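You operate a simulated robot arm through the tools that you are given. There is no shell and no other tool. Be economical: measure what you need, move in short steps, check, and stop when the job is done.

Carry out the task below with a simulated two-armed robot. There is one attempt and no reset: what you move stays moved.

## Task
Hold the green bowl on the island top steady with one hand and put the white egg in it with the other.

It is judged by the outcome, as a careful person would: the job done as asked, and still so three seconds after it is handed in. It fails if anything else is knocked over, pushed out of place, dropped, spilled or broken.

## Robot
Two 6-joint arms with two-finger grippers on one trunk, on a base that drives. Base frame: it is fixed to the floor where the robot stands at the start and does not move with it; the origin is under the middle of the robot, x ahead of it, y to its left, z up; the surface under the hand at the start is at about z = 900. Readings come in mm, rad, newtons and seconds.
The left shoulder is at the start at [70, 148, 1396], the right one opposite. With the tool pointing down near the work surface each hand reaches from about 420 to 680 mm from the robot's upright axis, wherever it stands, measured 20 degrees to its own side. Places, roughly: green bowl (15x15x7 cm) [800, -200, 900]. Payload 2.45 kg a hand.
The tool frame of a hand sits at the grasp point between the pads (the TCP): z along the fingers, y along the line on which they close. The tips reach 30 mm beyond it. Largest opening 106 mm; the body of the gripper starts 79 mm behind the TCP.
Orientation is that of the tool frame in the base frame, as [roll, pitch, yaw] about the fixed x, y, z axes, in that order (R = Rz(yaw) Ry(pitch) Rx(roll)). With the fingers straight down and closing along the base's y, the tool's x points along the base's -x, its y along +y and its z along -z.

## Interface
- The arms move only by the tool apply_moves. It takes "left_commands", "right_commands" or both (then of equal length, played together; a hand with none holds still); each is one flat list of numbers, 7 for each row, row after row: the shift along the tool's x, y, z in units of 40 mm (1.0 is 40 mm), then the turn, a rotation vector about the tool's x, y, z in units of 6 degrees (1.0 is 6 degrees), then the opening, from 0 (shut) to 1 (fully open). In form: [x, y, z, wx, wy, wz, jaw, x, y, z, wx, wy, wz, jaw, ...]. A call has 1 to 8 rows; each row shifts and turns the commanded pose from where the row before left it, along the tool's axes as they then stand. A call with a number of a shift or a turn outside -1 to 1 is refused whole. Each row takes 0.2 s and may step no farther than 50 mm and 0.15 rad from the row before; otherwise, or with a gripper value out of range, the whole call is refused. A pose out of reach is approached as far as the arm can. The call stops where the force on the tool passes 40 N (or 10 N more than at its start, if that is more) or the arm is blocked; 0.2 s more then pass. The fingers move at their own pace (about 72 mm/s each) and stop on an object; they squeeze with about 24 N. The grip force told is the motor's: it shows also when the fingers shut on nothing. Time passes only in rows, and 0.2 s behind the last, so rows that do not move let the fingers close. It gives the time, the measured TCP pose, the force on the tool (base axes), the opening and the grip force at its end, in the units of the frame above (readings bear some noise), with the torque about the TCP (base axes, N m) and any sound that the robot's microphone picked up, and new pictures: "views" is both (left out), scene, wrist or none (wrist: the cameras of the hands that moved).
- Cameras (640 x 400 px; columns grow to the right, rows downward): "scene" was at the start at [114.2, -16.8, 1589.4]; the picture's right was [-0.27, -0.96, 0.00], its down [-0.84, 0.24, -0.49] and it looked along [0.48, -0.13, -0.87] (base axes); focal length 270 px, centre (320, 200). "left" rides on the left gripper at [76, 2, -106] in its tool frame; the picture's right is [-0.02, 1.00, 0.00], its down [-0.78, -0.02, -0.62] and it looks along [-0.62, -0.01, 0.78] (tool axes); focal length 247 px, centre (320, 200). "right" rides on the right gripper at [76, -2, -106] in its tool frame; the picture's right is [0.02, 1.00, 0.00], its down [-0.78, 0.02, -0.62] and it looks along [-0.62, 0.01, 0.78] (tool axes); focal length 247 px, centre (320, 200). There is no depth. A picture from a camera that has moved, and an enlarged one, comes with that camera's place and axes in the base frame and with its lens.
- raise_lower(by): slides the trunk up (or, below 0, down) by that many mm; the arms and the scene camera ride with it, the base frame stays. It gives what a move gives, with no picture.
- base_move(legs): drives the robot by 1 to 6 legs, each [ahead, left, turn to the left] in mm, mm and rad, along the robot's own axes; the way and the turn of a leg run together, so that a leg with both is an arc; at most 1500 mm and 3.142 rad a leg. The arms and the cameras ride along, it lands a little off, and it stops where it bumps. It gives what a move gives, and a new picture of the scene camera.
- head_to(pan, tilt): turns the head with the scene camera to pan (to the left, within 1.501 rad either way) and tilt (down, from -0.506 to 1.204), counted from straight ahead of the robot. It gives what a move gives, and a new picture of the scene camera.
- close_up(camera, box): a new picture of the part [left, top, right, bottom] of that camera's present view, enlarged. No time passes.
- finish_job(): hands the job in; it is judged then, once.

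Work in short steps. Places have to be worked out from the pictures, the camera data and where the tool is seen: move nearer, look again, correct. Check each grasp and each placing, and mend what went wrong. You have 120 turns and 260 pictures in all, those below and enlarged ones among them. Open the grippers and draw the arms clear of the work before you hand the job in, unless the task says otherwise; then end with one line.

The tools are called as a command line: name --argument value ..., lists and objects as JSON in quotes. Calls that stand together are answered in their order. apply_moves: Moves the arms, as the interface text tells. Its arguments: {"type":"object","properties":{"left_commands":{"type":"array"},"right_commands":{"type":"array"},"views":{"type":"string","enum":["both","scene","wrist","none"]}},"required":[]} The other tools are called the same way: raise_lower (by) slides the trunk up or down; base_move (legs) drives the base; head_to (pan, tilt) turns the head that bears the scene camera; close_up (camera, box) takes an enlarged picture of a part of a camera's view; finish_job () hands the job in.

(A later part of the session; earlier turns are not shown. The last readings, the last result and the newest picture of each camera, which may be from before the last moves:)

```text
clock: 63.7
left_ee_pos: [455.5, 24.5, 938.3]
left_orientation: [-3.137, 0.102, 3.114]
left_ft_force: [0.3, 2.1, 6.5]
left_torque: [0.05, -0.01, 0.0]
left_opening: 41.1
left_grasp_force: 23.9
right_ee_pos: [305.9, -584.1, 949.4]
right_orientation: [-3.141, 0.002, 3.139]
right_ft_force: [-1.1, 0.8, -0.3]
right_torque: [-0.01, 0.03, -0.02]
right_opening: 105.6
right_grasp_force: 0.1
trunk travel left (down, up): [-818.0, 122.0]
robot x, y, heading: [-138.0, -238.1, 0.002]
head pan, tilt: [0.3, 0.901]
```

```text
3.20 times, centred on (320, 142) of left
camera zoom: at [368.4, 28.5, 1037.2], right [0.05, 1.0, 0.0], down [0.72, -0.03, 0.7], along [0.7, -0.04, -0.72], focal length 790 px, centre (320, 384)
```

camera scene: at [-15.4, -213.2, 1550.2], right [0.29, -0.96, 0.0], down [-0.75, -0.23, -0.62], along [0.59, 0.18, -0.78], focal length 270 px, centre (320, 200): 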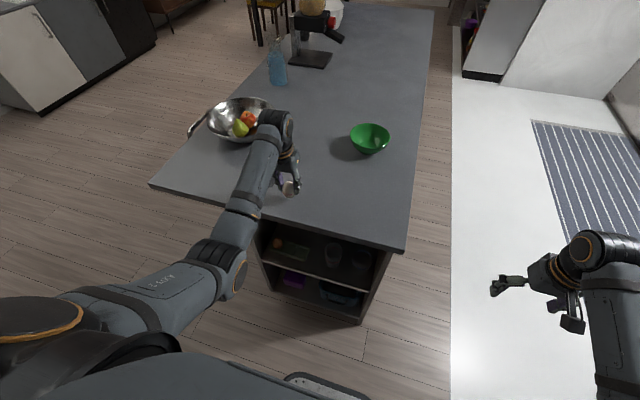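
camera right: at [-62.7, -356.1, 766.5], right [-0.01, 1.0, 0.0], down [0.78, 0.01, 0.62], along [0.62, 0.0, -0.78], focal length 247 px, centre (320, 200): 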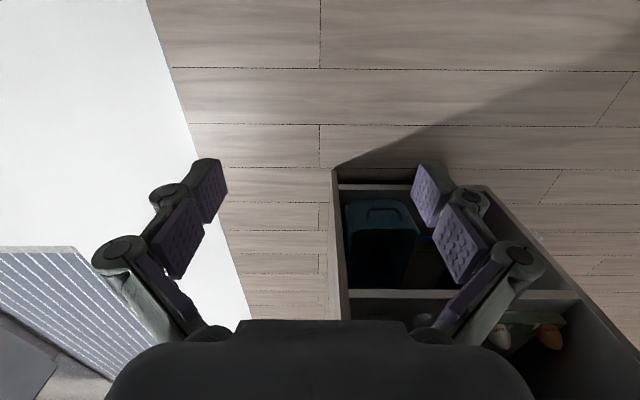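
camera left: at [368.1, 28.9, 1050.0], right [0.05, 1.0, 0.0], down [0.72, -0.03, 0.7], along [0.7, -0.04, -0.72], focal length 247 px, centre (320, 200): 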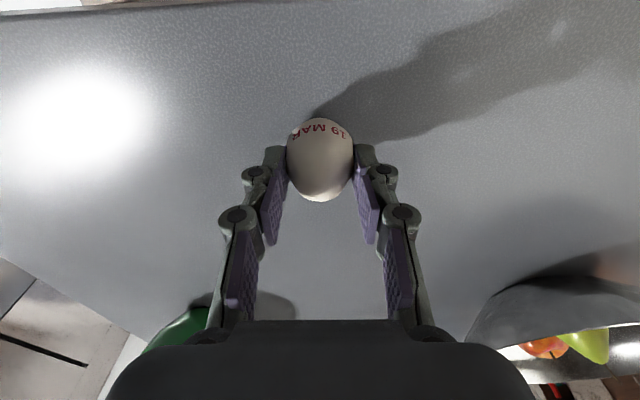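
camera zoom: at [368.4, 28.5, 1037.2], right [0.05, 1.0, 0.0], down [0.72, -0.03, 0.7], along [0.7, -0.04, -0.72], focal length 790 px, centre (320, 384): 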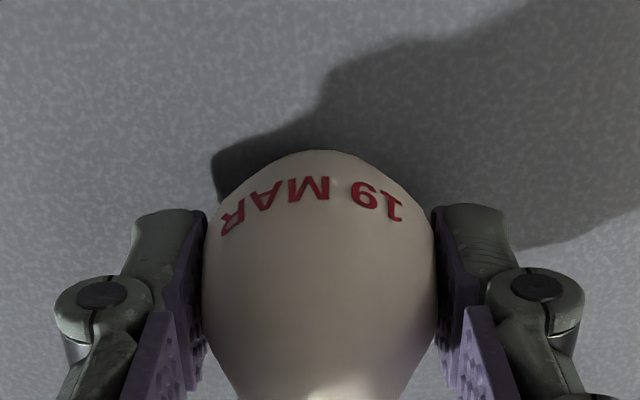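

Full girth (41.1 mm) now gripped, much more secure. Lifting with the trunk and checking for creep.

apply_moves --left_commands '[-0.01, 0, -0.1, 0, 0, 0, 0.3, -0.01, 0, -0.1, 0, 0, 0, 0.3, -0.03, 0, -0.3, 0, 0, 0, 0.3]' --views "none"

raise_lower --by 120

close_up --camera "left" --box '[220, 80, 420, 205]'

```text
clock: 64.5
left_ee_pos: [454.2, 24.2, 957.3]
left_orientation: [-3.135, 0.099, 3.115]
left_ft_force: [-0.4, 1.2, -1.1]
left_torque: [0.0, 0.01, 0.02]
left_opening: 41.4
left_grasp_force: 23.7
right_ee_pos: [305.8, -585.6, 950.3]
right_orientation: [-3.14, 0.002, 3.138]
right_ft_force: [0.3, 0.9, -0.1]
right_torque: [0.05, 0.01, 0.02]
right_opening: 106.1
right_grasp_force: 0.1
trunk travel left (down, up): [-818.0, 122.0]
robot x, y, heading: [-137.1, -238.6, 0.0]
head pan, tilt: [0.3, 0.901]
```

```text
clock: 66.0
left_ee_pos: [453.9, 24.8, 1077.4]
left_orientation: [-3.138, 0.098, 3.113]
left_ft_force: [-0.4, -0.1, -0.9]
left_torque: [-0.02, -0.01, -0.03]
left_opening: 41.0
left_grasp_force: 24.4
right_ee_pos: [307.4, -584.9, 1069.2]
right_orientation: [-3.14, 0.002, 3.138]
right_ft_force: [0.6, -0.8, 0.6]
right_torque: [0.01, 0.01, 0.0]
right_opening: 106.1
right_grasp_force: 0.0
trunk travel left (down, up): [-938.0, 2.0]
robot x, y, heading: [-136.2, -238.4, 0.002]
head pan, tilt: [0.3, 0.901]
```

```text
3.20 times, centred on (320, 142) of left
camera zoom: at [368.9, 28.6, 1176.3], right [0.05, 1.0, 0.0], down [0.72, -0.03, 0.7], along [0.69, -0.04, -0.72], focal length 790 px, centre (320, 384)
```

zoom: 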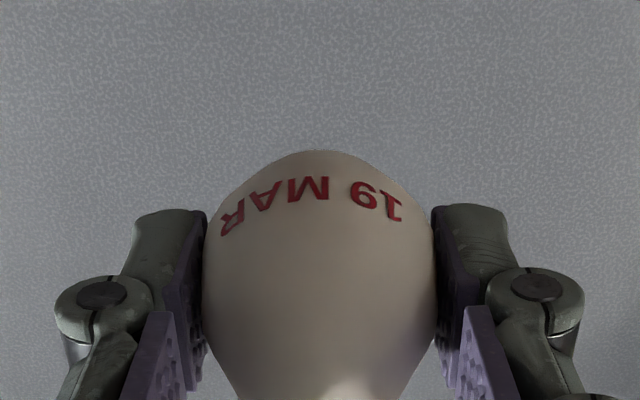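

Secure with no creep. Driving: right 680, ahead 966, then turn left 90° to face the bowl from the island's right side.

base_move --legs '[[0, -680, 0], [966, 0, 0], [0, 0, 1.571]]'

head_to --pan 0 --tilt 0.85

```text
clock: 78.3
left_ee_pos: [545.7, -333.6, 1080.0]
left_orientation: [-3.137, 0.099, -1.579]
left_ft_force: [0.3, 1.0, -1.4]
left_torque: [0.0, -0.04, 0.0]
left_opening: 41.4
left_grasp_force: 23.2
right_ee_pos: [1158.5, -469.3, 1069.5]
right_orientation: [3.141, 0.004, -1.553]
right_ft_force: [0.4, -0.6, 0.2]
right_torque: [-0.02, -0.02, 0.03]
right_opening: 106.1
right_grasp_force: 0.0
trunk travel left (down, up): [-938.0, 2.0]
robot x, y, heading: [818.0, -915.3, 1.586]
head pan, tilt: [0.3, 0.901]
camera scene: at [794.0, -797.6, 1670.2], right [0.95, 0.31, 0.0], down [0.25, -0.74, -0.62], along [-0.19, 0.59, -0.78], focal length 270 px, centre (320, 200)
```

scene: 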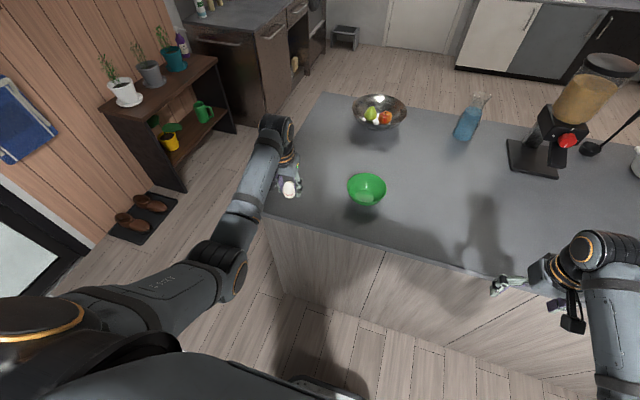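

```text
clock: 79.1
left_ee_pos: [545.4, -332.7, 1078.2]
left_orientation: [-3.136, 0.098, -1.578]
left_ft_force: [-0.1, -0.6, -0.4]
left_torque: [0.02, -0.02, 0.01]
left_opening: 41.2
left_grasp_force: 24.2
right_ee_pos: [1158.2, -469.2, 1069.4]
right_orientation: [-3.141, 0.002, -1.553]
right_ft_force: [0.8, 0.1, 0.0]
right_torque: [0.02, -0.03, -0.01]
right_opening: 106.5
right_grasp_force: 0.0
trunk travel left (down, up): [-938.0, 2.0]
robot x, y, heading: [812.6, -917.6, 1.589]
head pan, tilt: [0.0, 0.85]
camera scene: at [815.7, -791.1, 1674.1], right [1.0, 0.02, 0.0], down [0.01, -0.75, -0.66], along [-0.01, 0.66, -0.75], focal length 270 px, centre (320, 200)
```

scene: 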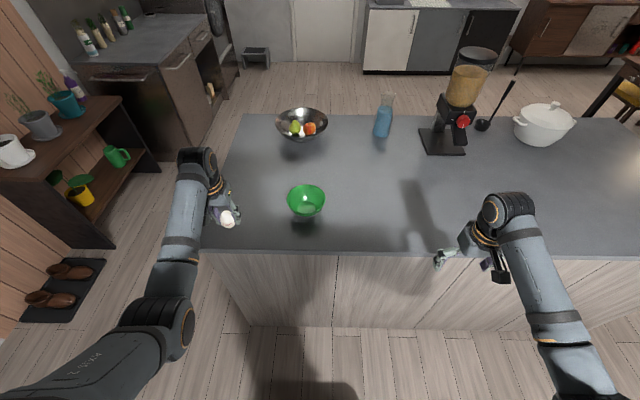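

Facing the bowl. I'll enlarge it to get its precise position.

close_up --camera "scene" --box '[256, 160, 352, 220]'

```text
6.67 times, centred on (304, 190) of scene
camera zoom: at [815.7, -791.1, 1674.1], right [1.0, 0.02, 0.0], down [0.01, -0.75, -0.66], along [-0.01, 0.66, -0.75], focal length 1797 px, centre (427, 267)
```

zoom: 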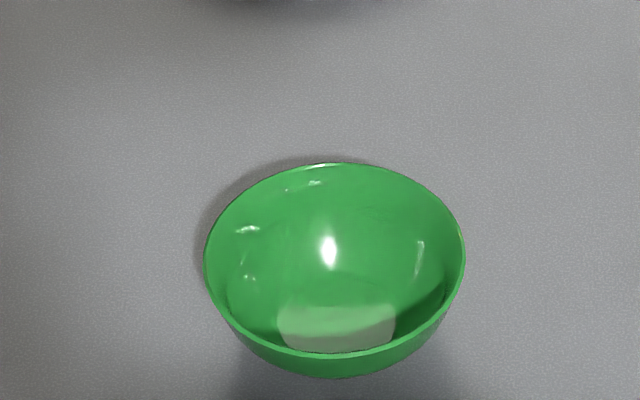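

Bowl rim centre is at about [757, -158], rim Ø≈137–150. Driving ahead 210 mm and squaring the heading.

base_move --legs '[[210, 0, -0.018]]'

head_to --pan 0 --tilt 1.05

close_up --camera "scene" --box '[240, 130, 368, 210]'

```text
clock: 80.7
left_ee_pos: [555.4, -120.0, 1079.4]
left_orientation: [-3.135, 0.103, -1.598]
left_ft_force: [-0.1, -0.5, -0.3]
left_torque: [0.01, -0.03, 0.02]
left_opening: 41.2
left_grasp_force: 23.9
right_ee_pos: [1165.0, -268.9, 1071.0]
right_orientation: [-3.14, 0.003, -1.571]
right_ft_force: [-0.2, -0.7, 0.0]
right_torque: [0.04, -0.01, -0.02]
right_opening: 106.2
right_grasp_force: 0.0
trunk travel left (down, up): [-938.0, 2.0]
robot x, y, heading: [814.8, -709.1, 1.567]
head pan, tilt: [0.0, 0.85]
camera scene: at [816.6, -584.9, 1674.5], right [1.0, 0.0, 0.0], down [0.0, -0.75, -0.66], along [0.0, 0.66, -0.75], focal length 270 px, centre (320, 200)
```

scene: 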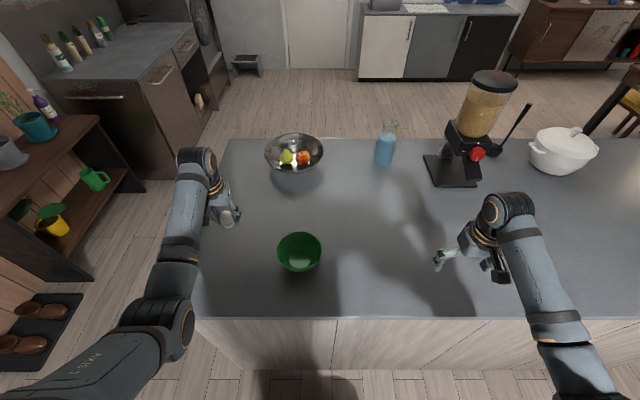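

```text
clock: 81.5
left_ee_pos: [555.7, -117.9, 1079.1]
left_orientation: [-3.136, 0.101, -1.601]
left_ft_force: [-0.4, -0.1, -0.8]
left_torque: [-0.02, 0.03, 0.03]
left_opening: 41.2
left_grasp_force: 23.2
right_ee_pos: [1164.7, -263.9, 1070.5]
right_orientation: [3.141, 0.0, -1.573]
right_ft_force: [-0.9, 0.7, 0.6]
right_torque: [-0.02, -0.02, -0.01]
right_opening: 106.3
right_grasp_force: 0.0
trunk travel left (down, up): [-938.0, 2.0]
robot x, y, heading: [815.9, -712.0, 1.567]
head pan, tilt: [0.0, 1.051]
camera scene: at [816.6, -591.6, 1659.6], right [1.0, 0.0, 0.0], down [0.0, -0.87, -0.5], along [0.0, 0.5, -0.87], focal length 270 px, centre (320, 200)
```

scene: 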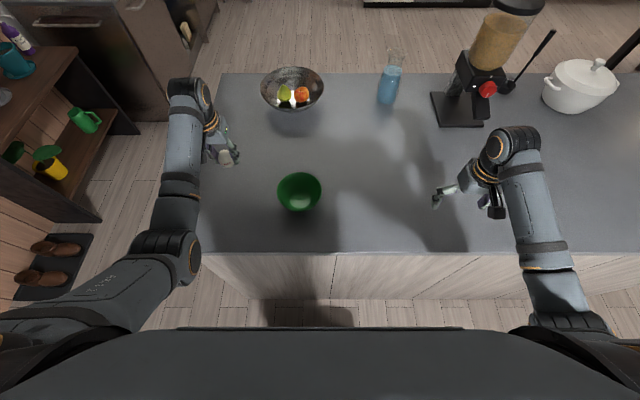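

```text
5.00 times, centred on (304, 170) of scene
camera zoom: at [816.6, -591.6, 1659.6], right [1.0, 0.0, 0.0], down [0.0, -0.87, -0.5], along [0.0, 0.5, -0.87], focal length 1348 px, centre (400, 350)
```

zoom: 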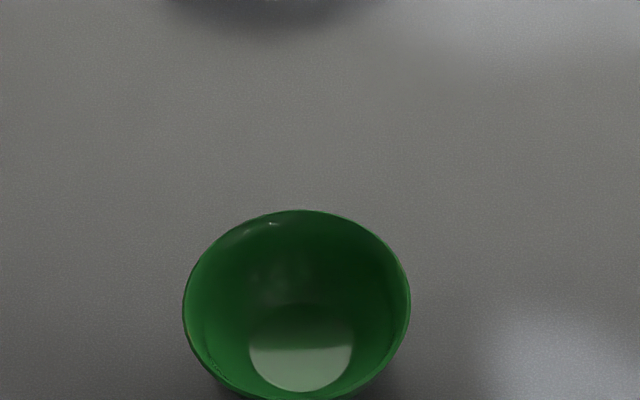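

Bowl rim centre ≈[755, -161, 967], radius ≈69. Right hand will lean outward 28° to pinch the rim's right side at x≈824. First rotate it in place.

apply_moves --right_commands '[0, 0, 0, -0.78, 0, 0, 0.5, 0, 0, 0, -0.78, 0, 0, 0.5, 0, 0, 0, -0.78, 0, 0, 0.5, 0, 0, 0, -0.78, 0, 0, 0.5, 0, 0, 0, -0.78, 0, 0, 0.5, 0, 0, 0, -0.78, 0, 0, 0.5]' --views "none"

```text
clock: 82.8
left_ee_pos: [555.4, -118.4, 1078.9]
left_orientation: [-3.136, 0.102, -1.6]
left_ft_force: [-0.5, 0.4, -0.3]
left_torque: [0.01, -0.04, 0.0]
left_opening: 41.2
left_grasp_force: 23.9
right_ee_pos: [1164.0, -264.1, 1068.3]
right_orientation: [2.649, 0.001, -1.573]
right_ft_force: [-0.2, -0.3, -0.3]
right_torque: [0.0, 0.03, -0.02]
right_opening: 52.9
right_grasp_force: 0.0
trunk travel left (down, up): [-938.0, 2.0]
robot x, y, heading: [816.3, -706.4, 1.572]
head pan, tilt: [0.0, 1.051]
```

Rotated cleanly. Moving the right hand most of the way toward the pre-grasp.

apply_moves --right_commands '[-0.322, 0.79, 0.5, 0, 0, 0, 0.5, -0.322, 0.79, 0.5, 0, 0, 0, 0.5, -0.322, 0.79, 0.5, 0, 0, 0, 0.5, -0.322, 0.79, 0.5, 0, 0, 0, 0.5, -0.322, 0.79, 0.5, 0, 0, 0, 0.5, -0.322, 0.79, 0.5, 0, 0, 0, 0.5]' --views "both"

```text
clock: 84.2
left_ee_pos: [552.9, -116.3, 1077.1]
left_orientation: [-3.133, 0.1, -1.6]
left_ft_force: [0.0, 0.1, -0.6]
left_torque: [0.02, -0.03, 0.0]
left_opening: 41.0
left_grasp_force: 24.0
right_ee_pos: [940.4, -187.2, 1052.7]
right_orientation: [2.651, 0.001, -1.573]
right_ft_force: [-0.7, 0.7, -0.9]
right_torque: [0.01, -0.03, -0.01]
right_opening: 53.0
right_grasp_force: 0.0
trunk travel left (down, up): [-938.0, 2.0]
robot x, y, heading: [815.1, -713.1, 1.561]
head pan, tilt: [0.0, 1.051]
camera scene: at [814.4, -591.1, 1659.5], right [1.0, 0.0, 0.0], down [0.0, -0.87, -0.5], along [0.0, 0.5, -0.87], focal length 270 px, centre (320, 200)
camera right: at [991.3, -263.3, 1146.2], right [-0.88, -0.02, 0.47], down [0.28, 0.78, 0.56], along [-0.38, 0.62, -0.69], focal length 247 px, centre (320, 200)
```

scene: 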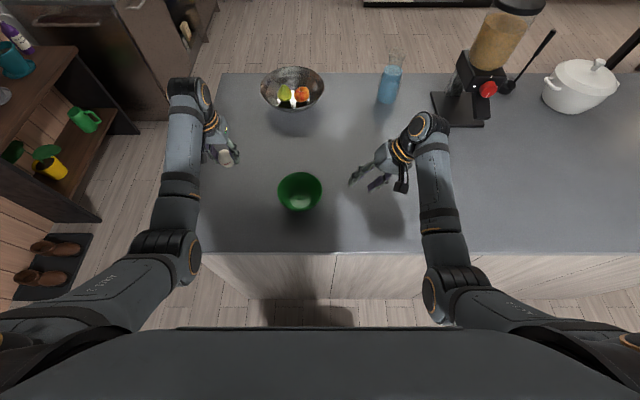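
right: 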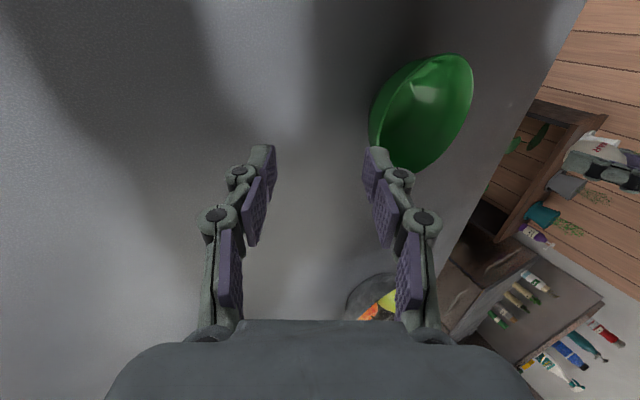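

Continuing to the pre-grasp above the rim's right side.

apply_moves --right_commands '[-0.218, 0.528, 0.503, 0, 0, 0, 0.5, -0.218, 0.528, 0.503, 0, 0, 0, 0.5, -0.218, 0.528, 0.503, 0, 0, 0, 0.5]' --views "both"

close_up --camera "scene" --box '[260, 110, 420, 210]'

```text
clock: 85.0
left_ee_pos: [554.6, -116.8, 1077.1]
left_orientation: [-3.137, 0.1, -1.599]
left_ft_force: [-0.3, -0.4, -0.7]
left_torque: [0.05, -0.01, 0.03]
left_opening: 41.0
left_grasp_force: 24.2
right_ee_pos: [856.4, -161.2, 1027.5]
right_orientation: [2.653, 0.001, -1.573]
right_ft_force: [-0.3, 0.1, 0.6]
right_torque: [0.0, -0.05, 0.04]
right_opening: 53.1
right_grasp_force: 0.0
trunk travel left (down, up): [-938.0, 2.0]
robot x, y, heading: [816.8, -707.5, 1.57]
head pan, tilt: [0.0, 1.051]
camera scene: at [815.9, -591.6, 1659.5], right [1.0, 0.0, 0.0], down [0.0, -0.87, -0.5], along [0.0, 0.5, -0.87], focal length 270 px, centre (320, 200)
camera right: at [908.4, -237.9, 1122.5], right [-0.88, -0.02, 0.47], down [0.28, 0.78, 0.56], along [-0.38, 0.62, -0.68], focal length 247 px, centre (320, 200)
```

scene: 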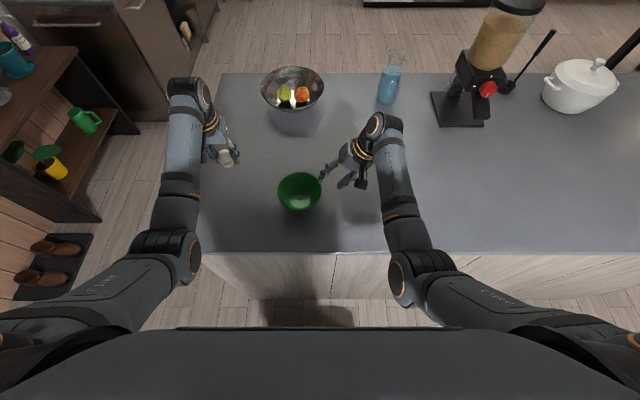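
right: 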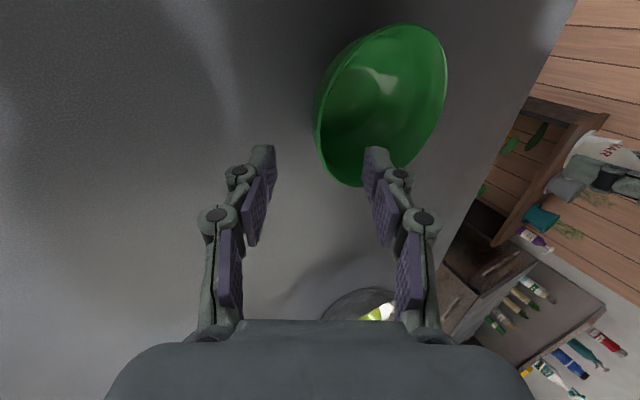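

```text
4.00 times, centred on (340, 160) of scene
camera zoom: at [815.9, -591.6, 1659.5], right [1.0, 0.0, 0.0], down [0.0, -0.87, -0.5], along [0.0, 0.5, -0.87], focal length 1078 px, centre (240, 360)
```

zoom: 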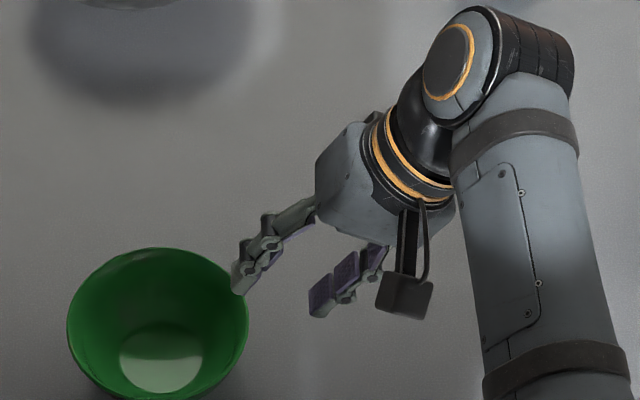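

The rim lies within ~2 mm of the tool's centre plane as predicted. Advancing along the tool 58 mm so the fingers straddle the rim.

apply_moves --right_commands '[0, -0.05, 0.4, 0, 0, 0, 0.5, 0, 0, 0.4, 0, 0, 0, 0.5, 0, 0, 0.35, 0, 0, 0, 0.5, 0, 0, 0.3, 0, 0, 0, 0.5]' --views "wrist"

close_up --camera "scene" --box '[260, 110, 420, 210]'

```text
clock: 86.0
left_ee_pos: [554.9, -117.2, 1078.3]
left_orientation: [-3.134, 0.1, -1.598]
left_ft_force: [0.1, 0.3, -1.3]
left_torque: [-0.01, 0.0, 0.0]
left_opening: 41.1
left_grasp_force: 23.9
right_ee_pos: [830.7, -161.0, 977.9]
right_orientation: [2.652, 0.002, -1.573]
right_ft_force: [0.8, 0.5, -0.9]
right_torque: [0.0, 0.01, -0.02]
right_opening: 53.0
right_grasp_force: 0.0
trunk travel left (down, up): [-938.0, 2.0]
robot x, y, heading: [815.9, -711.4, 1.567]
head pan, tilt: [0.0, 1.051]
camera right: at [883.2, -237.7, 1071.3], right [-0.88, -0.02, 0.47], down [0.28, 0.78, 0.56], along [-0.38, 0.62, -0.68], focal length 247 px, centre (320, 200)
```

right: 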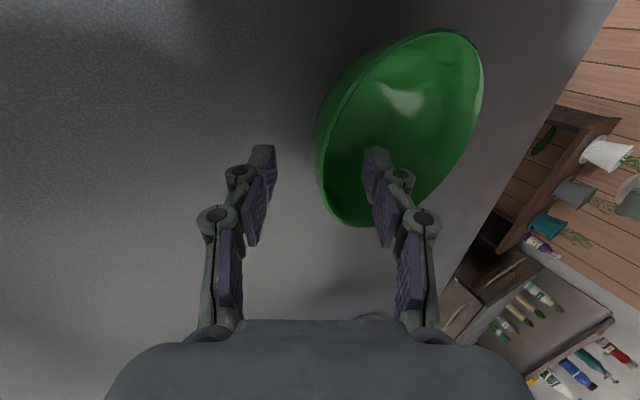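

```text
4.00 times, centred on (340, 160) of scene
camera zoom: at [816.3, -591.7, 1659.5], right [1.0, 0.0, 0.0], down [0.0, -0.87, -0.5], along [0.0, 0.5, -0.87], focal length 1078 px, centre (240, 360)
```

zoom: 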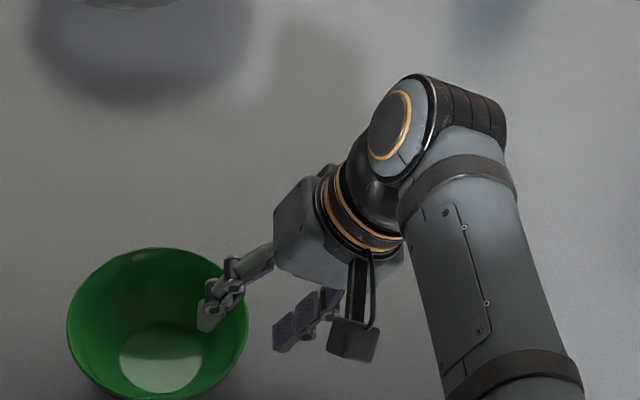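

Straddling the rim. 6 mm deeper and 2 mm correction, then close gently on the rim.

apply_moves --right_commands '[0, -0.05, 0.15, 0, 0, 0, 0.4, 0, 0, 0, 0, 0, 0, 0.25, 0, 0, 0, 0, 0, 0, 0.15, 0, 0, 0, 0, 0, 0, 0.08, 0, 0, 0, 0, 0, 0, 0, 0, 0, 0, 0, 0, 0, 0]' --views "wrist"

close_up --camera "scene" --box '[240, 130, 368, 210]'

```text
clock: 87.5
left_ee_pos: [554.9, -117.5, 1078.8]
left_orientation: [-3.135, 0.101, -1.598]
left_ft_force: [0.8, 0.6, -0.5]
left_torque: [0.02, -0.01, 0.01]
left_opening: 41.3
left_grasp_force: 24.2
right_ee_pos: [828.9, -162.8, 971.7]
right_orientation: [2.648, 0.003, -1.573]
right_ft_force: [-3.2, 1.5, 7.2]
right_torque: [-0.21, 0.56, -0.15]
right_opening: 6.1
right_grasp_force: 24.2
trunk travel left (down, up): [-938.0, 2.0]
robot x, y, heading: [816.3, -707.4, 1.57]
head pan, tilt: [0.0, 1.051]
camera right: at [881.2, -238.1, 1066.1], right [-0.88, -0.02, 0.47], down [0.28, 0.78, 0.56], along [-0.38, 0.62, -0.68], focal length 247 px, centre (320, 200)
```

right: 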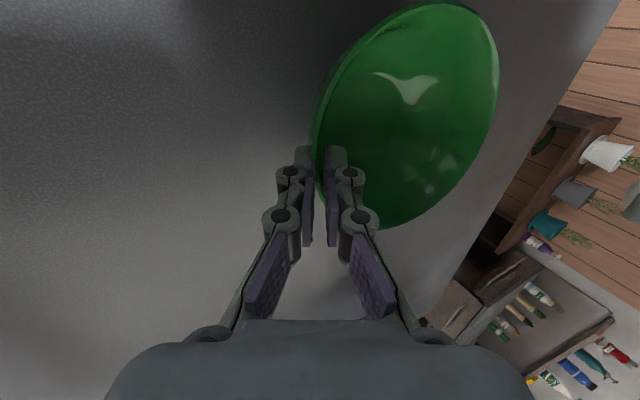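

```text
5.00 times, centred on (304, 170) of scene
camera zoom: at [815.5, -592.9, 1659.7], right [1.0, 0.0, 0.0], down [0.0, -0.87, -0.5], along [0.0, 0.5, -0.87], focal length 1348 px, centre (400, 350)
```

zoom: 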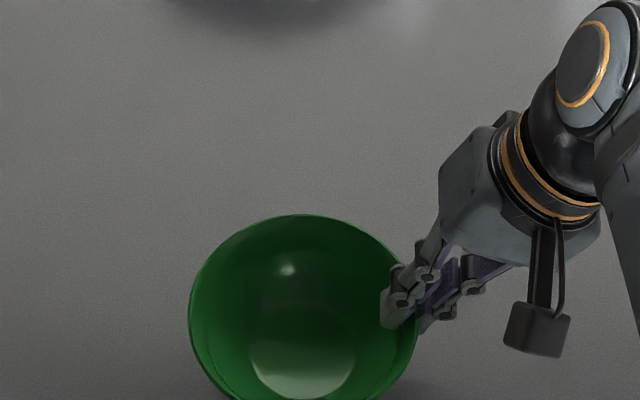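

Bowl is firmly held at the rim (it shifted only ~3 mm). Now I lean the left hand 20° outward, then bring the egg over the bowl.

apply_moves --left_commands '[0, 0, 0, 0.83, 0, 0, 0.3, 0, 0, 0, 0.83, 0, 0, 0.3, 0, 0, 0, 0.83, 0, 0, 0.3, 0, 0, 0, 0.83, 0, 0, 0.3]' --views "none"

apply_moves --left_commands '[0.23, -0.84, 0.49, 0, 0, 0, 0.3, 0.23, -0.84, 0.49, 0, 0, 0, 0.3, 0.23, -0.84, 0.49, 0, 0, 0, 0.3]' --views "both"

```text
clock: 88.5
left_ee_pos: [555.0, -118.1, 1078.8]
left_orientation: [-2.787, 0.098, -1.6]
left_ft_force: [0.4, 0.0, -0.4]
left_torque: [0.0, -0.01, 0.02]
left_opening: 40.9
left_grasp_force: 23.8
right_ee_pos: [831.0, -161.4, 971.2]
right_orientation: [2.651, 0.003, -1.572]
right_ft_force: [-1.7, 2.8, 8.7]
right_torque: [-0.17, 0.55, -0.18]
right_opening: 6.0
right_grasp_force: 23.7
trunk travel left (down, up): [-938.0, 2.0]
robot x, y, heading: [816.5, -710.3, 1.568]
head pan, tilt: [0.0, 1.051]
```

```text
clock: 89.2
left_ee_pos: [671.6, -146.9, 1056.4]
left_orientation: [-2.79, 0.1, -1.6]
left_ft_force: [0.2, 0.6, -1.0]
left_torque: [0.02, 0.02, -0.01]
left_opening: 41.2
left_grasp_force: 24.0
right_ee_pos: [831.0, -161.8, 971.8]
right_orientation: [2.649, 0.002, -1.574]
right_ft_force: [-1.4, 3.0, 10.1]
right_torque: [-0.23, 0.53, -0.18]
right_opening: 6.1
right_grasp_force: 23.8
trunk travel left (down, up): [-938.0, 2.0]
robot x, y, heading: [818.5, -711.0, 1.568]
head pan, tilt: [0.0, 1.051]
camera scene: at [818.0, -592.8, 1659.6], right [1.0, 0.0, 0.0], down [0.0, -0.87, -0.5], along [0.0, 0.5, -0.87], focal length 270 px, centre (320, 200)
camera left: at [630.9, -231.6, 1147.7], right [-0.94, 0.08, -0.34], down [-0.18, 0.73, 0.66], along [0.3, 0.68, -0.66], focal length 247 px, centre (320, 200)
```

scene: 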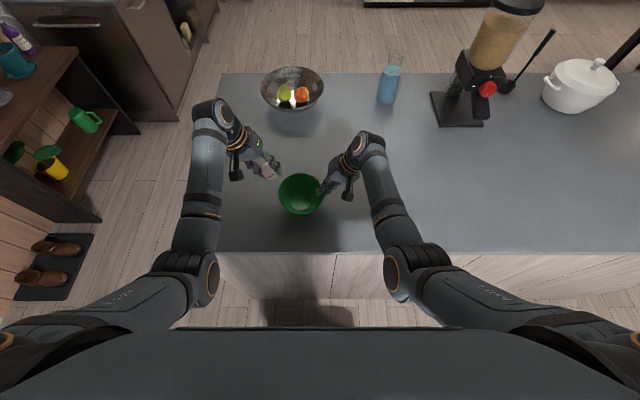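
left: 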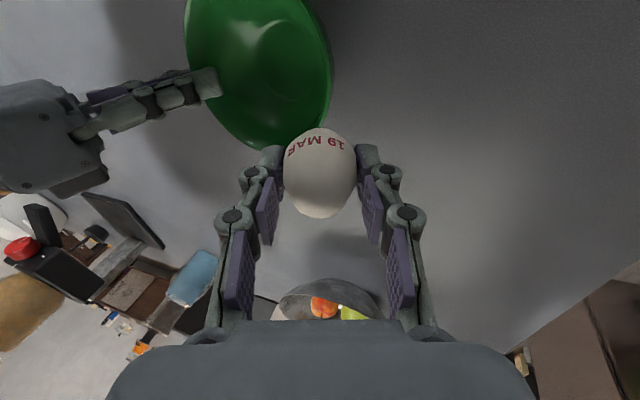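

Good clearance between hands. Moving on over the bowl at height.

apply_moves --left_commands '[0.225, -0.785, 0.54, 0, 0, 0, 0.3, 0.225, -0.785, 0.54, 0, 0, 0, 0.3]' --views "both"

close_up --camera "scene" --box '[220, 110, 380, 210]'

```text
clock: 89.8
left_ee_pos: [745.2, -164.2, 1035.6]
left_orientation: [-2.791, 0.098, -1.597]
left_ft_force: [0.5, -0.2, -0.7]
left_torque: [0.01, -0.02, -0.01]
left_opening: 41.0
left_grasp_force: 24.3
right_ee_pos: [830.8, -162.6, 970.4]
right_orientation: [2.649, -0.001, -1.573]
right_ft_force: [-1.9, 2.9, 8.8]
right_torque: [-0.26, 0.51, -0.16]
right_opening: 6.0
right_grasp_force: 24.5
trunk travel left (down, up): [-938.0, 2.0]
robot x, y, heading: [815.9, -710.4, 1.57]
head pan, tilt: [0.0, 1.051]
camera scene: at [818.7, -592.3, 1659.5], right [1.0, 0.0, 0.0], down [0.0, -0.87, -0.5], along [0.0, 0.5, -0.87], focal length 270 px, centre (320, 200)
camera left: at [704.3, -249.5, 1127.0], right [-0.94, 0.08, -0.34], down [-0.18, 0.73, 0.66], along [0.3, 0.68, -0.67], focal length 247 px, centre (320, 200)
```

scene: 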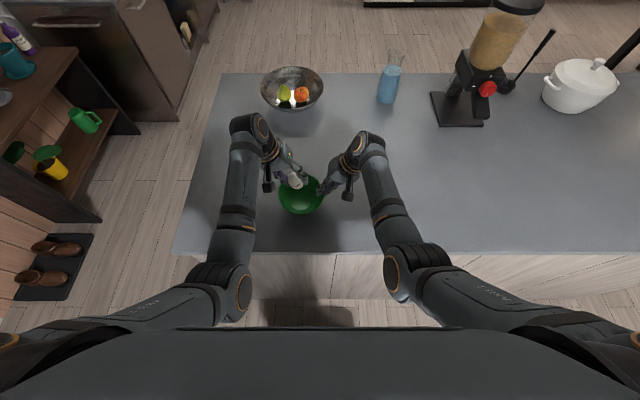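
left: 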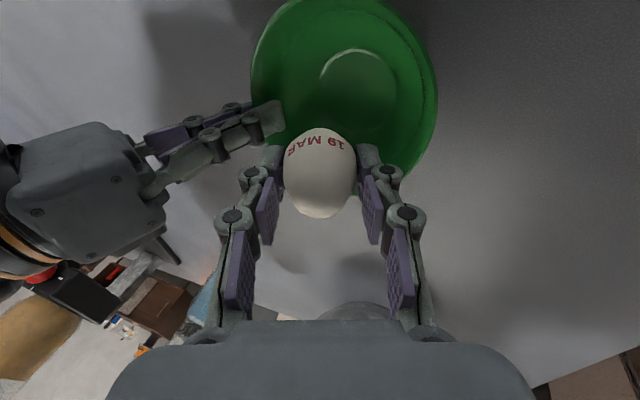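

```text
4.00 times, centred on (300, 160) of scene
camera zoom: at [818.7, -592.3, 1659.5], right [1.0, 0.0, 0.0], down [0.0, -0.87, -0.5], along [0.0, 0.5, -0.87], focal length 1078 px, centre (400, 360)
```

zoom: 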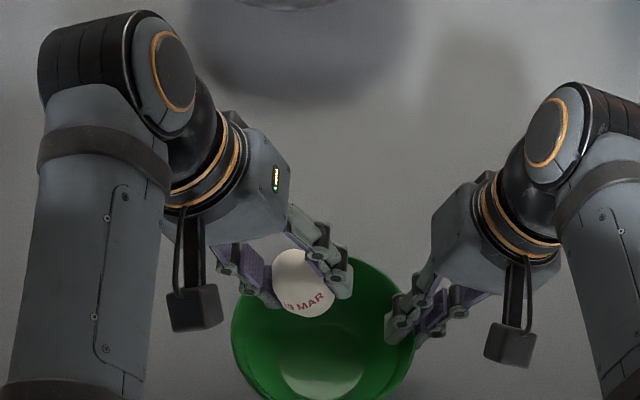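

Egg is above the bowl; bowl floor centre looks to be about [756, -172]. Descending most of the way with a small correction, watching forces.

apply_moves --left_commands '[0.058, 0.087, 0.241, 0, 0, 0, 0.3, 0.058, 0.087, 0.241, 0, 0, 0, 0.3, 0.058, 0.087, 0.241, 0, 0, 0, 0.3, 0.058, 0.087, 0.241, 0, 0, 0, 0.3, 0.058, 0.087, 0.241, 0, 0, 0, 0.3]' --views "wrist"

close_up --camera "scene" --box '[220, 130, 380, 230]'

```text
clock: 91.0
left_ee_pos: [742.5, -170.6, 981.5]
left_orientation: [-2.787, 0.099, -1.598]
left_ft_force: [0.0, 0.2, 0.2]
left_torque: [-0.04, -0.02, 0.01]
left_opening: 41.0
left_grasp_force: 24.0
right_ee_pos: [829.8, -163.3, 971.5]
right_orientation: [2.651, 0.002, -1.575]
right_ft_force: [-2.9, 1.4, 9.6]
right_torque: [-0.28, 0.54, -0.09]
right_opening: 5.8
right_grasp_force: 24.4
trunk travel left (down, up): [-938.0, 2.0]
robot x, y, heading: [818.4, -708.3, 1.573]
head pan, tilt: [0.0, 1.051]
camera left: at [702.6, -256.3, 1074.0], right [-0.94, 0.08, -0.34], down [-0.18, 0.73, 0.66], along [0.3, 0.68, -0.66], focal length 247 px, centre (320, 200)
```

left: 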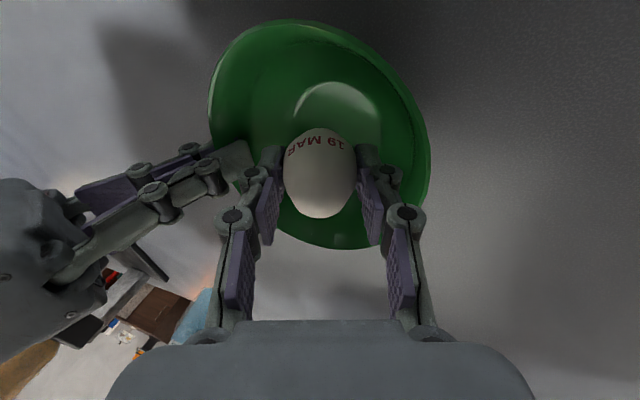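

```text
4.00 times, centred on (300, 180) of scene
camera zoom: at [816.4, -593.2, 1659.7], right [1.0, 0.0, 0.0], down [0.0, -0.87, -0.5], along [0.0, 0.5, -0.87], focal length 1078 px, centre (400, 280)
```

zoom: 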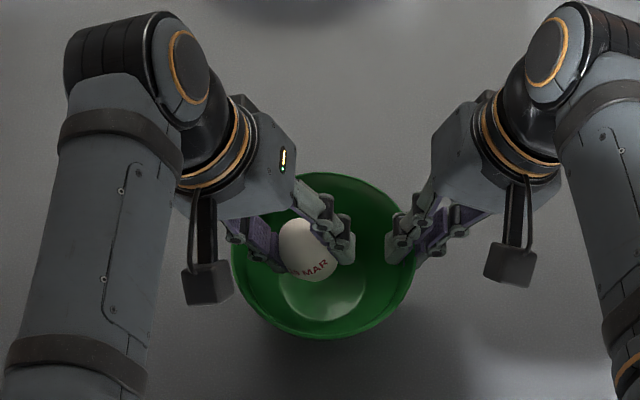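

The egg is inside the bowl; bowl centre y≈-174, so I shift 9 mm toward me while lowering 21 mm more.

apply_moves --left_commands '[0.095, 0.037, 0.168, 0, 0, 0, 0.3, 0.095, 0.037, 0.168, 0, 0, 0, 0.3, 0.095, 0.037, 0.168, 0, 0, 0, 0.3]' --views "none"

close_up --camera "scene" --box '[256, 150, 352, 210]'

close_up --camera "left" --box '[180, 20, 460, 195]'

```text
clock: 91.8
left_ee_pos: [745.3, -180.3, 961.6]
left_orientation: [-2.787, 0.1, -1.6]
left_ft_force: [0.3, -0.2, -0.4]
left_torque: [-0.02, -0.03, -0.03]
left_opening: 41.0
left_grasp_force: 23.4
right_ee_pos: [830.5, -161.8, 971.6]
right_orientation: [2.651, 0.002, -1.571]
right_ft_force: [-1.1, 0.4, 9.7]
right_torque: [-0.28, 0.54, -0.13]
right_opening: 6.1
right_grasp_force: 24.0
trunk travel left (down, up): [-938.0, 2.0]
robot x, y, heading: [820.7, -708.1, 1.569]
head pan, tilt: [0.0, 1.051]
```

```text
6.67 times, centred on (304, 180) of scene
camera zoom: at [816.3, -593.3, 1659.7], right [1.0, 0.0, 0.0], down [0.0, -0.87, -0.5], along [0.0, 0.5, -0.87], focal length 1797 px, centre (427, 333)
```

zoom: 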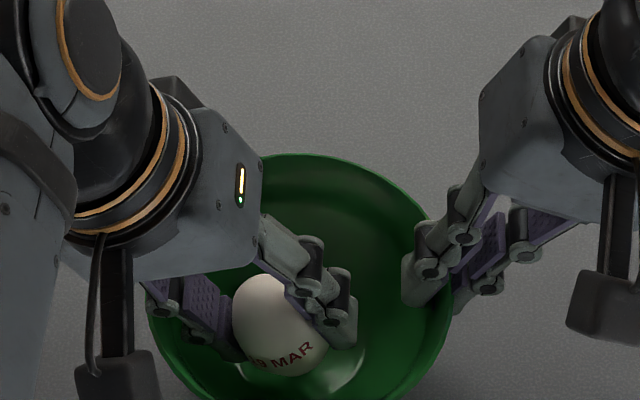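

```text
2.29 times, centred on (320, 108) of left
camera zoom: at [704.6, -266.1, 1052.8], right [-0.94, 0.08, -0.34], down [-0.18, 0.73, 0.66], along [0.3, 0.68, -0.66], focal length 564 px, centre (320, 411)
```

zoom: 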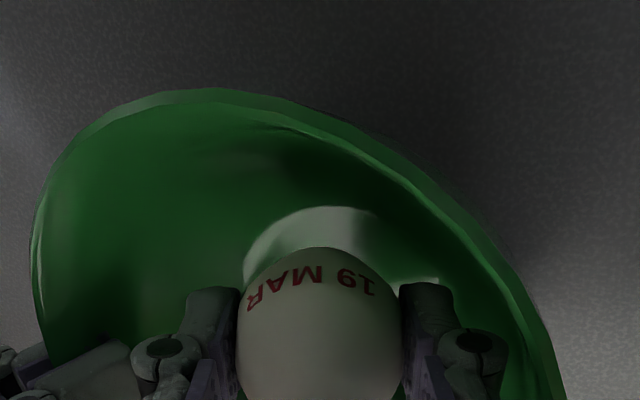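

Slightly more to the right (+6 mm, away from the left wall) and 6 mm lower, in two small rows, checking force.

apply_moves --left_commands '[0.01, -0.045, 0.095, 0, 0, 0, 0.3, 0.01, -0.045, 0.095, 0, 0, 0, 0.3]' --views "none"

apply_moves --left_commands '[0.006, 0.017, 0.047, 0, 0, 0, 0.3, 0.006, 0.017, 0.047, 0, 0, 0, 0.3]' --views "none"

apply_moves --left_commands '[0.006, 0.017, 0.047, 0, 0, 0, 0.3, 0.006, 0.017, 0.047, 0, 0, 0, 0.3]' --views "wrist"

```text
clock: 92.5
left_ee_pos: [751.5, -180.8, 955.0]
left_orientation: [-2.789, 0.101, -1.598]
left_ft_force: [0.5, 0.3, -0.4]
left_torque: [0.02, -0.01, 0.01]
left_opening: 41.0
left_grasp_force: 24.7
right_ee_pos: [831.1, -161.7, 971.7]
right_orientation: [2.652, 0.003, -1.572]
right_ft_force: [-0.9, 1.1, 10.4]
right_torque: [-0.31, 0.53, -0.1]
right_opening: 6.1
right_grasp_force: 23.7
trunk travel left (down, up): [-938.0, 2.0]
robot x, y, heading: [816.2, -709.0, 1.569]
head pan, tilt: [0.0, 1.051]
```

```text
clock: 93.0
left_ee_pos: [750.5, -179.7, 950.1]
left_orientation: [-2.788, 0.099, -1.599]
left_ft_force: [-0.3, -0.1, -1.1]
left_torque: [0.02, -0.01, -0.03]
left_opening: 41.0
left_grasp_force: 24.4
right_ee_pos: [830.2, -162.1, 972.2]
right_orientation: [2.651, 0.003, -1.573]
right_ft_force: [-1.2, -0.2, 9.8]
right_torque: [-0.3, 0.57, -0.09]
right_opening: 6.0
right_grasp_force: 24.0
trunk travel left (down, up): [-938.0, 2.0]
robot x, y, heading: [813.1, -710.8, 1.569]
head pan, tilt: [0.0, 1.051]
```

```text
clock: 93.7
left_ee_pos: [751.4, -180.8, 950.2]
left_orientation: [-2.786, 0.102, -1.598]
left_ft_force: [1.3, -2.5, 12.1]
left_torque: [-0.09, -0.09, -0.01]
left_opening: 41.1
left_grasp_force: 24.2
right_ee_pos: [829.0, -162.7, 973.3]
right_orientation: [2.652, 0.003, -1.575]
right_ft_force: [-6.3, 5.2, 5.6]
right_torque: [-0.16, 0.44, -0.46]
right_opening: 6.1
right_grasp_force: 24.0
trunk travel left (down, up): [-938.0, 2.0]
robot x, y, heading: [812.9, -709.9, 1.571]
head pan, tilt: [0.0, 1.051]
camera left: at [710.3, -266.1, 1040.1], right [-0.94, 0.08, -0.34], down [-0.18, 0.72, 0.67], along [0.3, 0.68, -0.66], focal length 247 px, centre (320, 200)
```

left: 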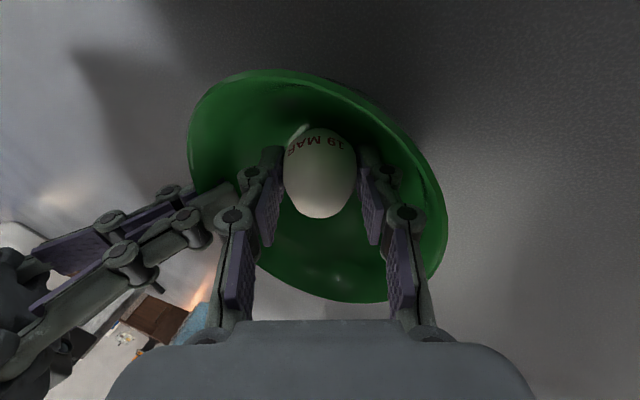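

Egg has touched the bowl floor (12 N). Easing up 2 mm and opening the left fingers gradually while the right hand holds.

apply_moves --left_commands '[-0.005, -0.017, -0.045, 0, 0, 0, 0.3, 0, 0, 0, 0, 0, 0, 0.42, 0, 0, 0, 0, 0, 0, 0.46, 0, 0, 0, 0, 0, 0, 0.5, 0, 0, 0, 0, 0, 0, 0.5]' --views "wrist"

close_up --camera "scene" --box '[256, 150, 352, 210]'

```text
clock: 94.8
left_ee_pos: [750.7, -180.7, 949.7]
left_orientation: [-2.788, 0.098, -1.6]
left_ft_force: [5.7, 0.2, -0.2]
left_torque: [0.05, -0.03, 0.06]
left_opening: 49.9
left_grasp_force: 0.0
right_ee_pos: [829.2, -163.8, 971.6]
right_orientation: [2.65, 0.002, -1.572]
right_ft_force: [-5.4, 1.9, 10.4]
right_torque: [-0.36, 0.61, -0.22]
right_opening: 5.9
right_grasp_force: 23.9
trunk travel left (down, up): [-938.0, 2.0]
robot x, y, heading: [817.8, -710.4, 1.568]
head pan, tilt: [0.0, 1.051]
camera left: at [711.1, -266.1, 1040.5], right [-0.94, 0.08, -0.34], down [-0.18, 0.73, 0.66], along [0.3, 0.68, -0.66], focal length 247 px, centre (320, 200)
```

left: 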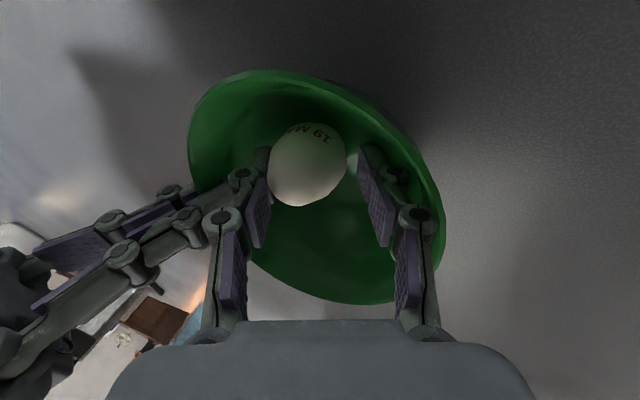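

```text
6.67 times, centred on (304, 180) of scene
camera zoom: at [816.6, -593.4, 1659.7], right [1.0, 0.0, 0.0], down [0.0, -0.87, -0.5], along [0.0, 0.5, -0.87], focal length 1797 px, centre (427, 333)
```

zoom: 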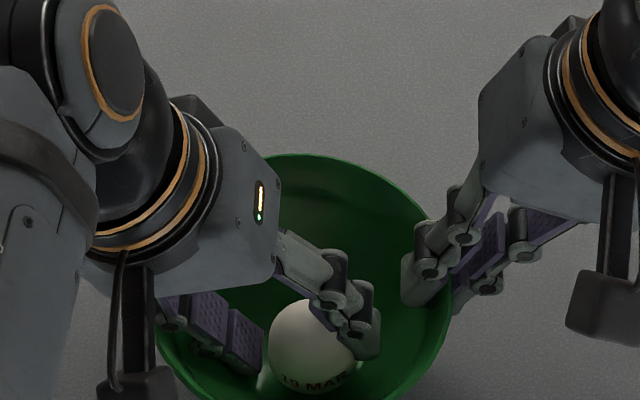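

Egg is released and resting in the bowl. Withdrawing the left hand straight up slowly.

apply_moves --left_commands '[-0.012, -0.043, -0.117, 0, 0, 0, 0.5, -0.012, -0.043, -0.117, 0, 0, 0, 0.5, -0.025, -0.085, -0.234, 0, 0, 0, 0.5, -0.025, -0.085, -0.234, 0, 0, 0, 0.5, -0.025, -0.085, -0.234, 0, 0, 0, 0.5, -0.025, -0.085, -0.234, 0, 0, 0, 0.5, -0.025, -0.085, -0.234, 0, 0, 0, 0.5, -0.025, -0.085, -0.234, 0, 0, 0, 0.5]' --views "wrist"

close_up --camera "scene" --box '[256, 150, 352, 210]'

```text
clock: 96.7
left_ee_pos: [749.4, -180.9, 1018.0]
left_orientation: [-2.79, 0.098, -1.597]
left_ft_force: [0.4, -0.4, 0.0]
left_torque: [-0.01, 0.0, 0.05]
left_opening: 53.1
left_grasp_force: 0.0
right_ee_pos: [830.2, -163.3, 972.4]
right_orientation: [2.652, 0.002, -1.573]
right_ft_force: [-1.9, -0.6, 8.7]
right_torque: [-0.34, 0.53, -0.05]
right_opening: 5.7
right_grasp_force: 24.0
trunk travel left (down, up): [-938.0, 2.0]
robot x, y, heading: [813.1, -712.8, 1.57]
head pan, tilt: [0.0, 1.051]
camera left: at [708.7, -266.4, 1110.4], right [-0.94, 0.08, -0.34], down [-0.18, 0.73, 0.66], along [0.3, 0.68, -0.67], focal length 247 px, centre (320, 200)
```

left: 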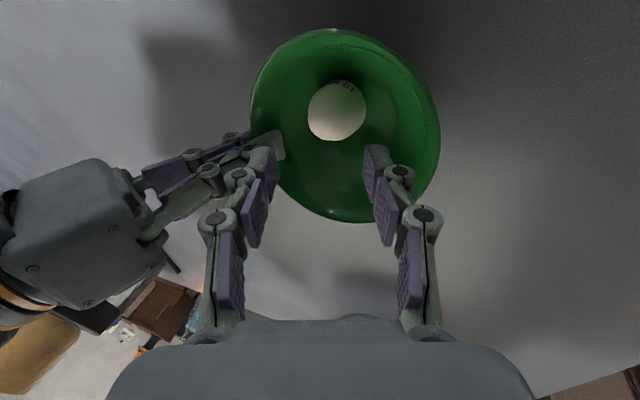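

```text
6.67 times, centred on (304, 180) of scene
camera zoom: at [816.1, -593.6, 1659.7], right [1.0, 0.0, 0.0], down [0.0, -0.87, -0.5], along [0.0, 0.5, -0.87], focal length 1797 px, centre (427, 333)
```

zoom: 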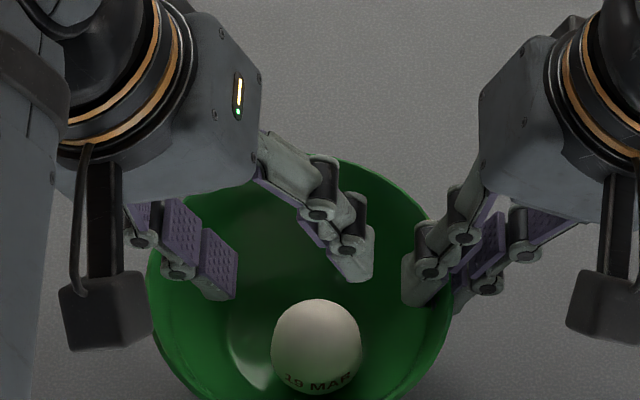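

The egg is sitting in the bowl. Drawing the left arm up and away to the side.

apply_moves --left_commands '[-0.05, -0.17, -0.468, 0, 0, 0, 0.5, -0.05, -0.17, -0.468, 0, 0, 0, 0.5, -0.1, 0.8, -0.3, 0, 0, 0, 0.5, -0.1, 0.8, -0.3, 0, 0, 0, 0.5, -0.1, 0.8, -0.3, 0, 0, 0, 0.5, -0.1, 0.8, -0.3, 0, 0, 0, 0.5, -0.1, 0.8, -0.3, 0, 0, 0, 0.5]' --views "scene"

close_up --camera "scene" --box '[256, 155, 352, 215]'

```text
clock: 98.2
left_ee_pos: [580.4, -157.1, 1063.3]
left_orientation: [-2.789, 0.101, -1.599]
left_ft_force: [-0.2, -0.4, 0.1]
left_torque: [0.0, 0.01, -0.01]
left_opening: 52.8
left_grasp_force: 0.1
right_ee_pos: [828.0, -162.0, 971.0]
right_orientation: [2.654, 0.004, -1.571]
right_ft_force: [-0.6, 0.3, 10.6]
right_torque: [-0.39, 0.51, -0.06]
right_opening: 6.1
right_grasp_force: 23.5
trunk travel left (down, up): [-938.0, 2.0]
robot x, y, heading: [815.9, -710.2, 1.572]
head pan, tilt: [0.0, 1.051]
camera scene: at [815.1, -594.3, 1659.8], right [1.0, 0.0, 0.0], down [0.0, -0.87, -0.5], along [0.0, 0.5, -0.87], focal length 270 px, centre (320, 200)
```

scene: 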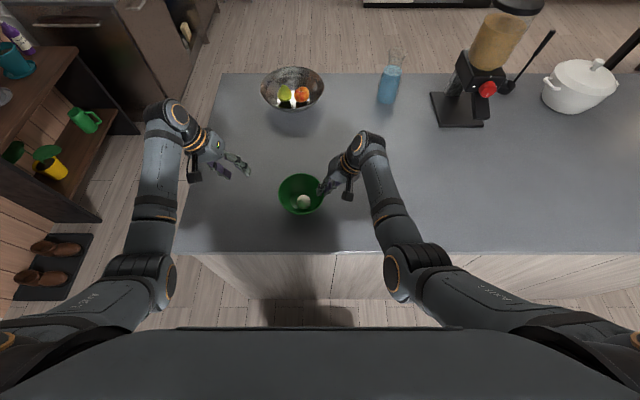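

```text
6.67 times, centred on (304, 185) of scene
camera zoom: at [815.1, -594.3, 1659.8], right [1.0, 0.0, 0.0], down [0.0, -0.87, -0.5], along [0.0, 0.5, -0.87], focal length 1797 px, centre (427, 300)
```

zoom: 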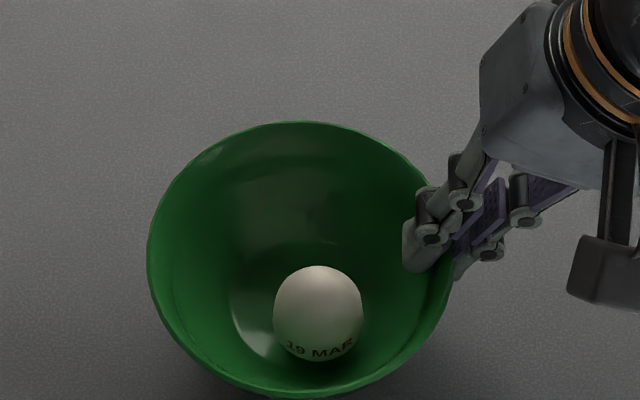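

Egg settled in the bowl. Now opening the right fingers gradually so the bowl settles gently.

apply_moves --right_commands '[0, 0, 0, 0, 0, 0, 0.065, 0, 0, 0, 0, 0, 0, 0.08, 0, 0, 0, 0, 0, 0, 0.1, 0, 0, 0, 0, 0, 0, 0.14, 0, 0, 0, 0, 0, 0, 0.2, 0, 0, 0, 0, 0, 0, 0.3, 0, 0, 0, 0, 0, 0, 0.36]' --views "wrist"

close_up --camera "scene" --box '[256, 155, 352, 215]'

```text
clock: 99.8
left_ee_pos: [580.7, -155.0, 1062.4]
left_orientation: [-2.788, 0.101, -1.6]
left_ft_force: [0.6, -0.2, -0.7]
left_torque: [0.0, -0.03, -0.03]
left_opening: 53.0
left_grasp_force: 0.1
right_ee_pos: [830.4, -162.0, 971.7]
right_orientation: [2.65, 0.002, -1.573]
right_ft_force: [-0.2, -0.4, 0.2]
right_torque: [0.01, -0.02, 0.02]
right_opening: 38.1
right_grasp_force: 0.0
trunk travel left (down, up): [-938.0, 2.0]
robot x, y, heading: [814.6, -710.5, 1.566]
head pan, tilt: [0.0, 1.051]
camera right: at [882.3, -237.9, 1065.1], right [-0.88, -0.02, 0.47], down [0.28, 0.78, 0.56], along [-0.38, 0.62, -0.68], focal length 247 px, centre (320, 200)
```

right: 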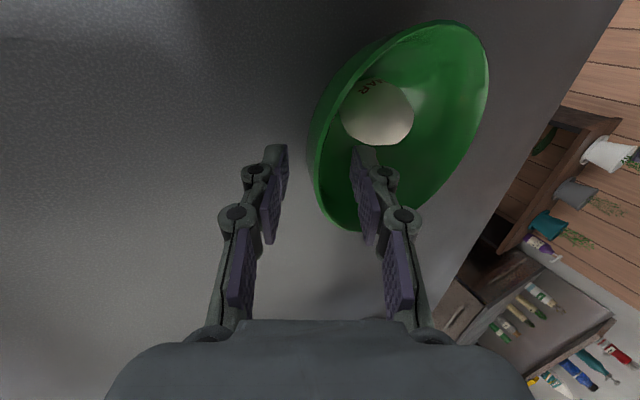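

```text
6.67 times, centred on (304, 185) of scene
camera zoom: at [816.6, -591.9, 1659.5], right [1.0, 0.0, 0.0], down [0.0, -0.87, -0.5], along [0.0, 0.5, -0.87], focal length 1797 px, centre (427, 300)
```

zoom: 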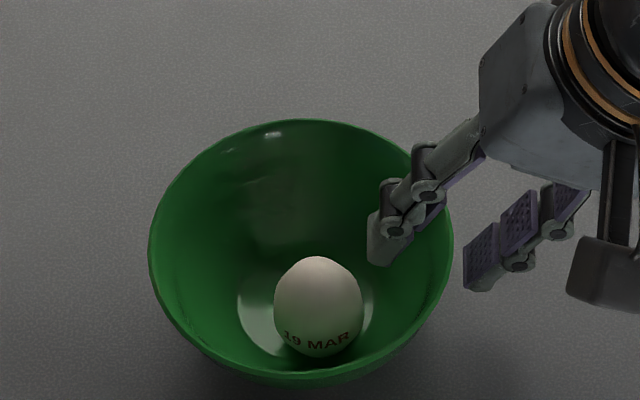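

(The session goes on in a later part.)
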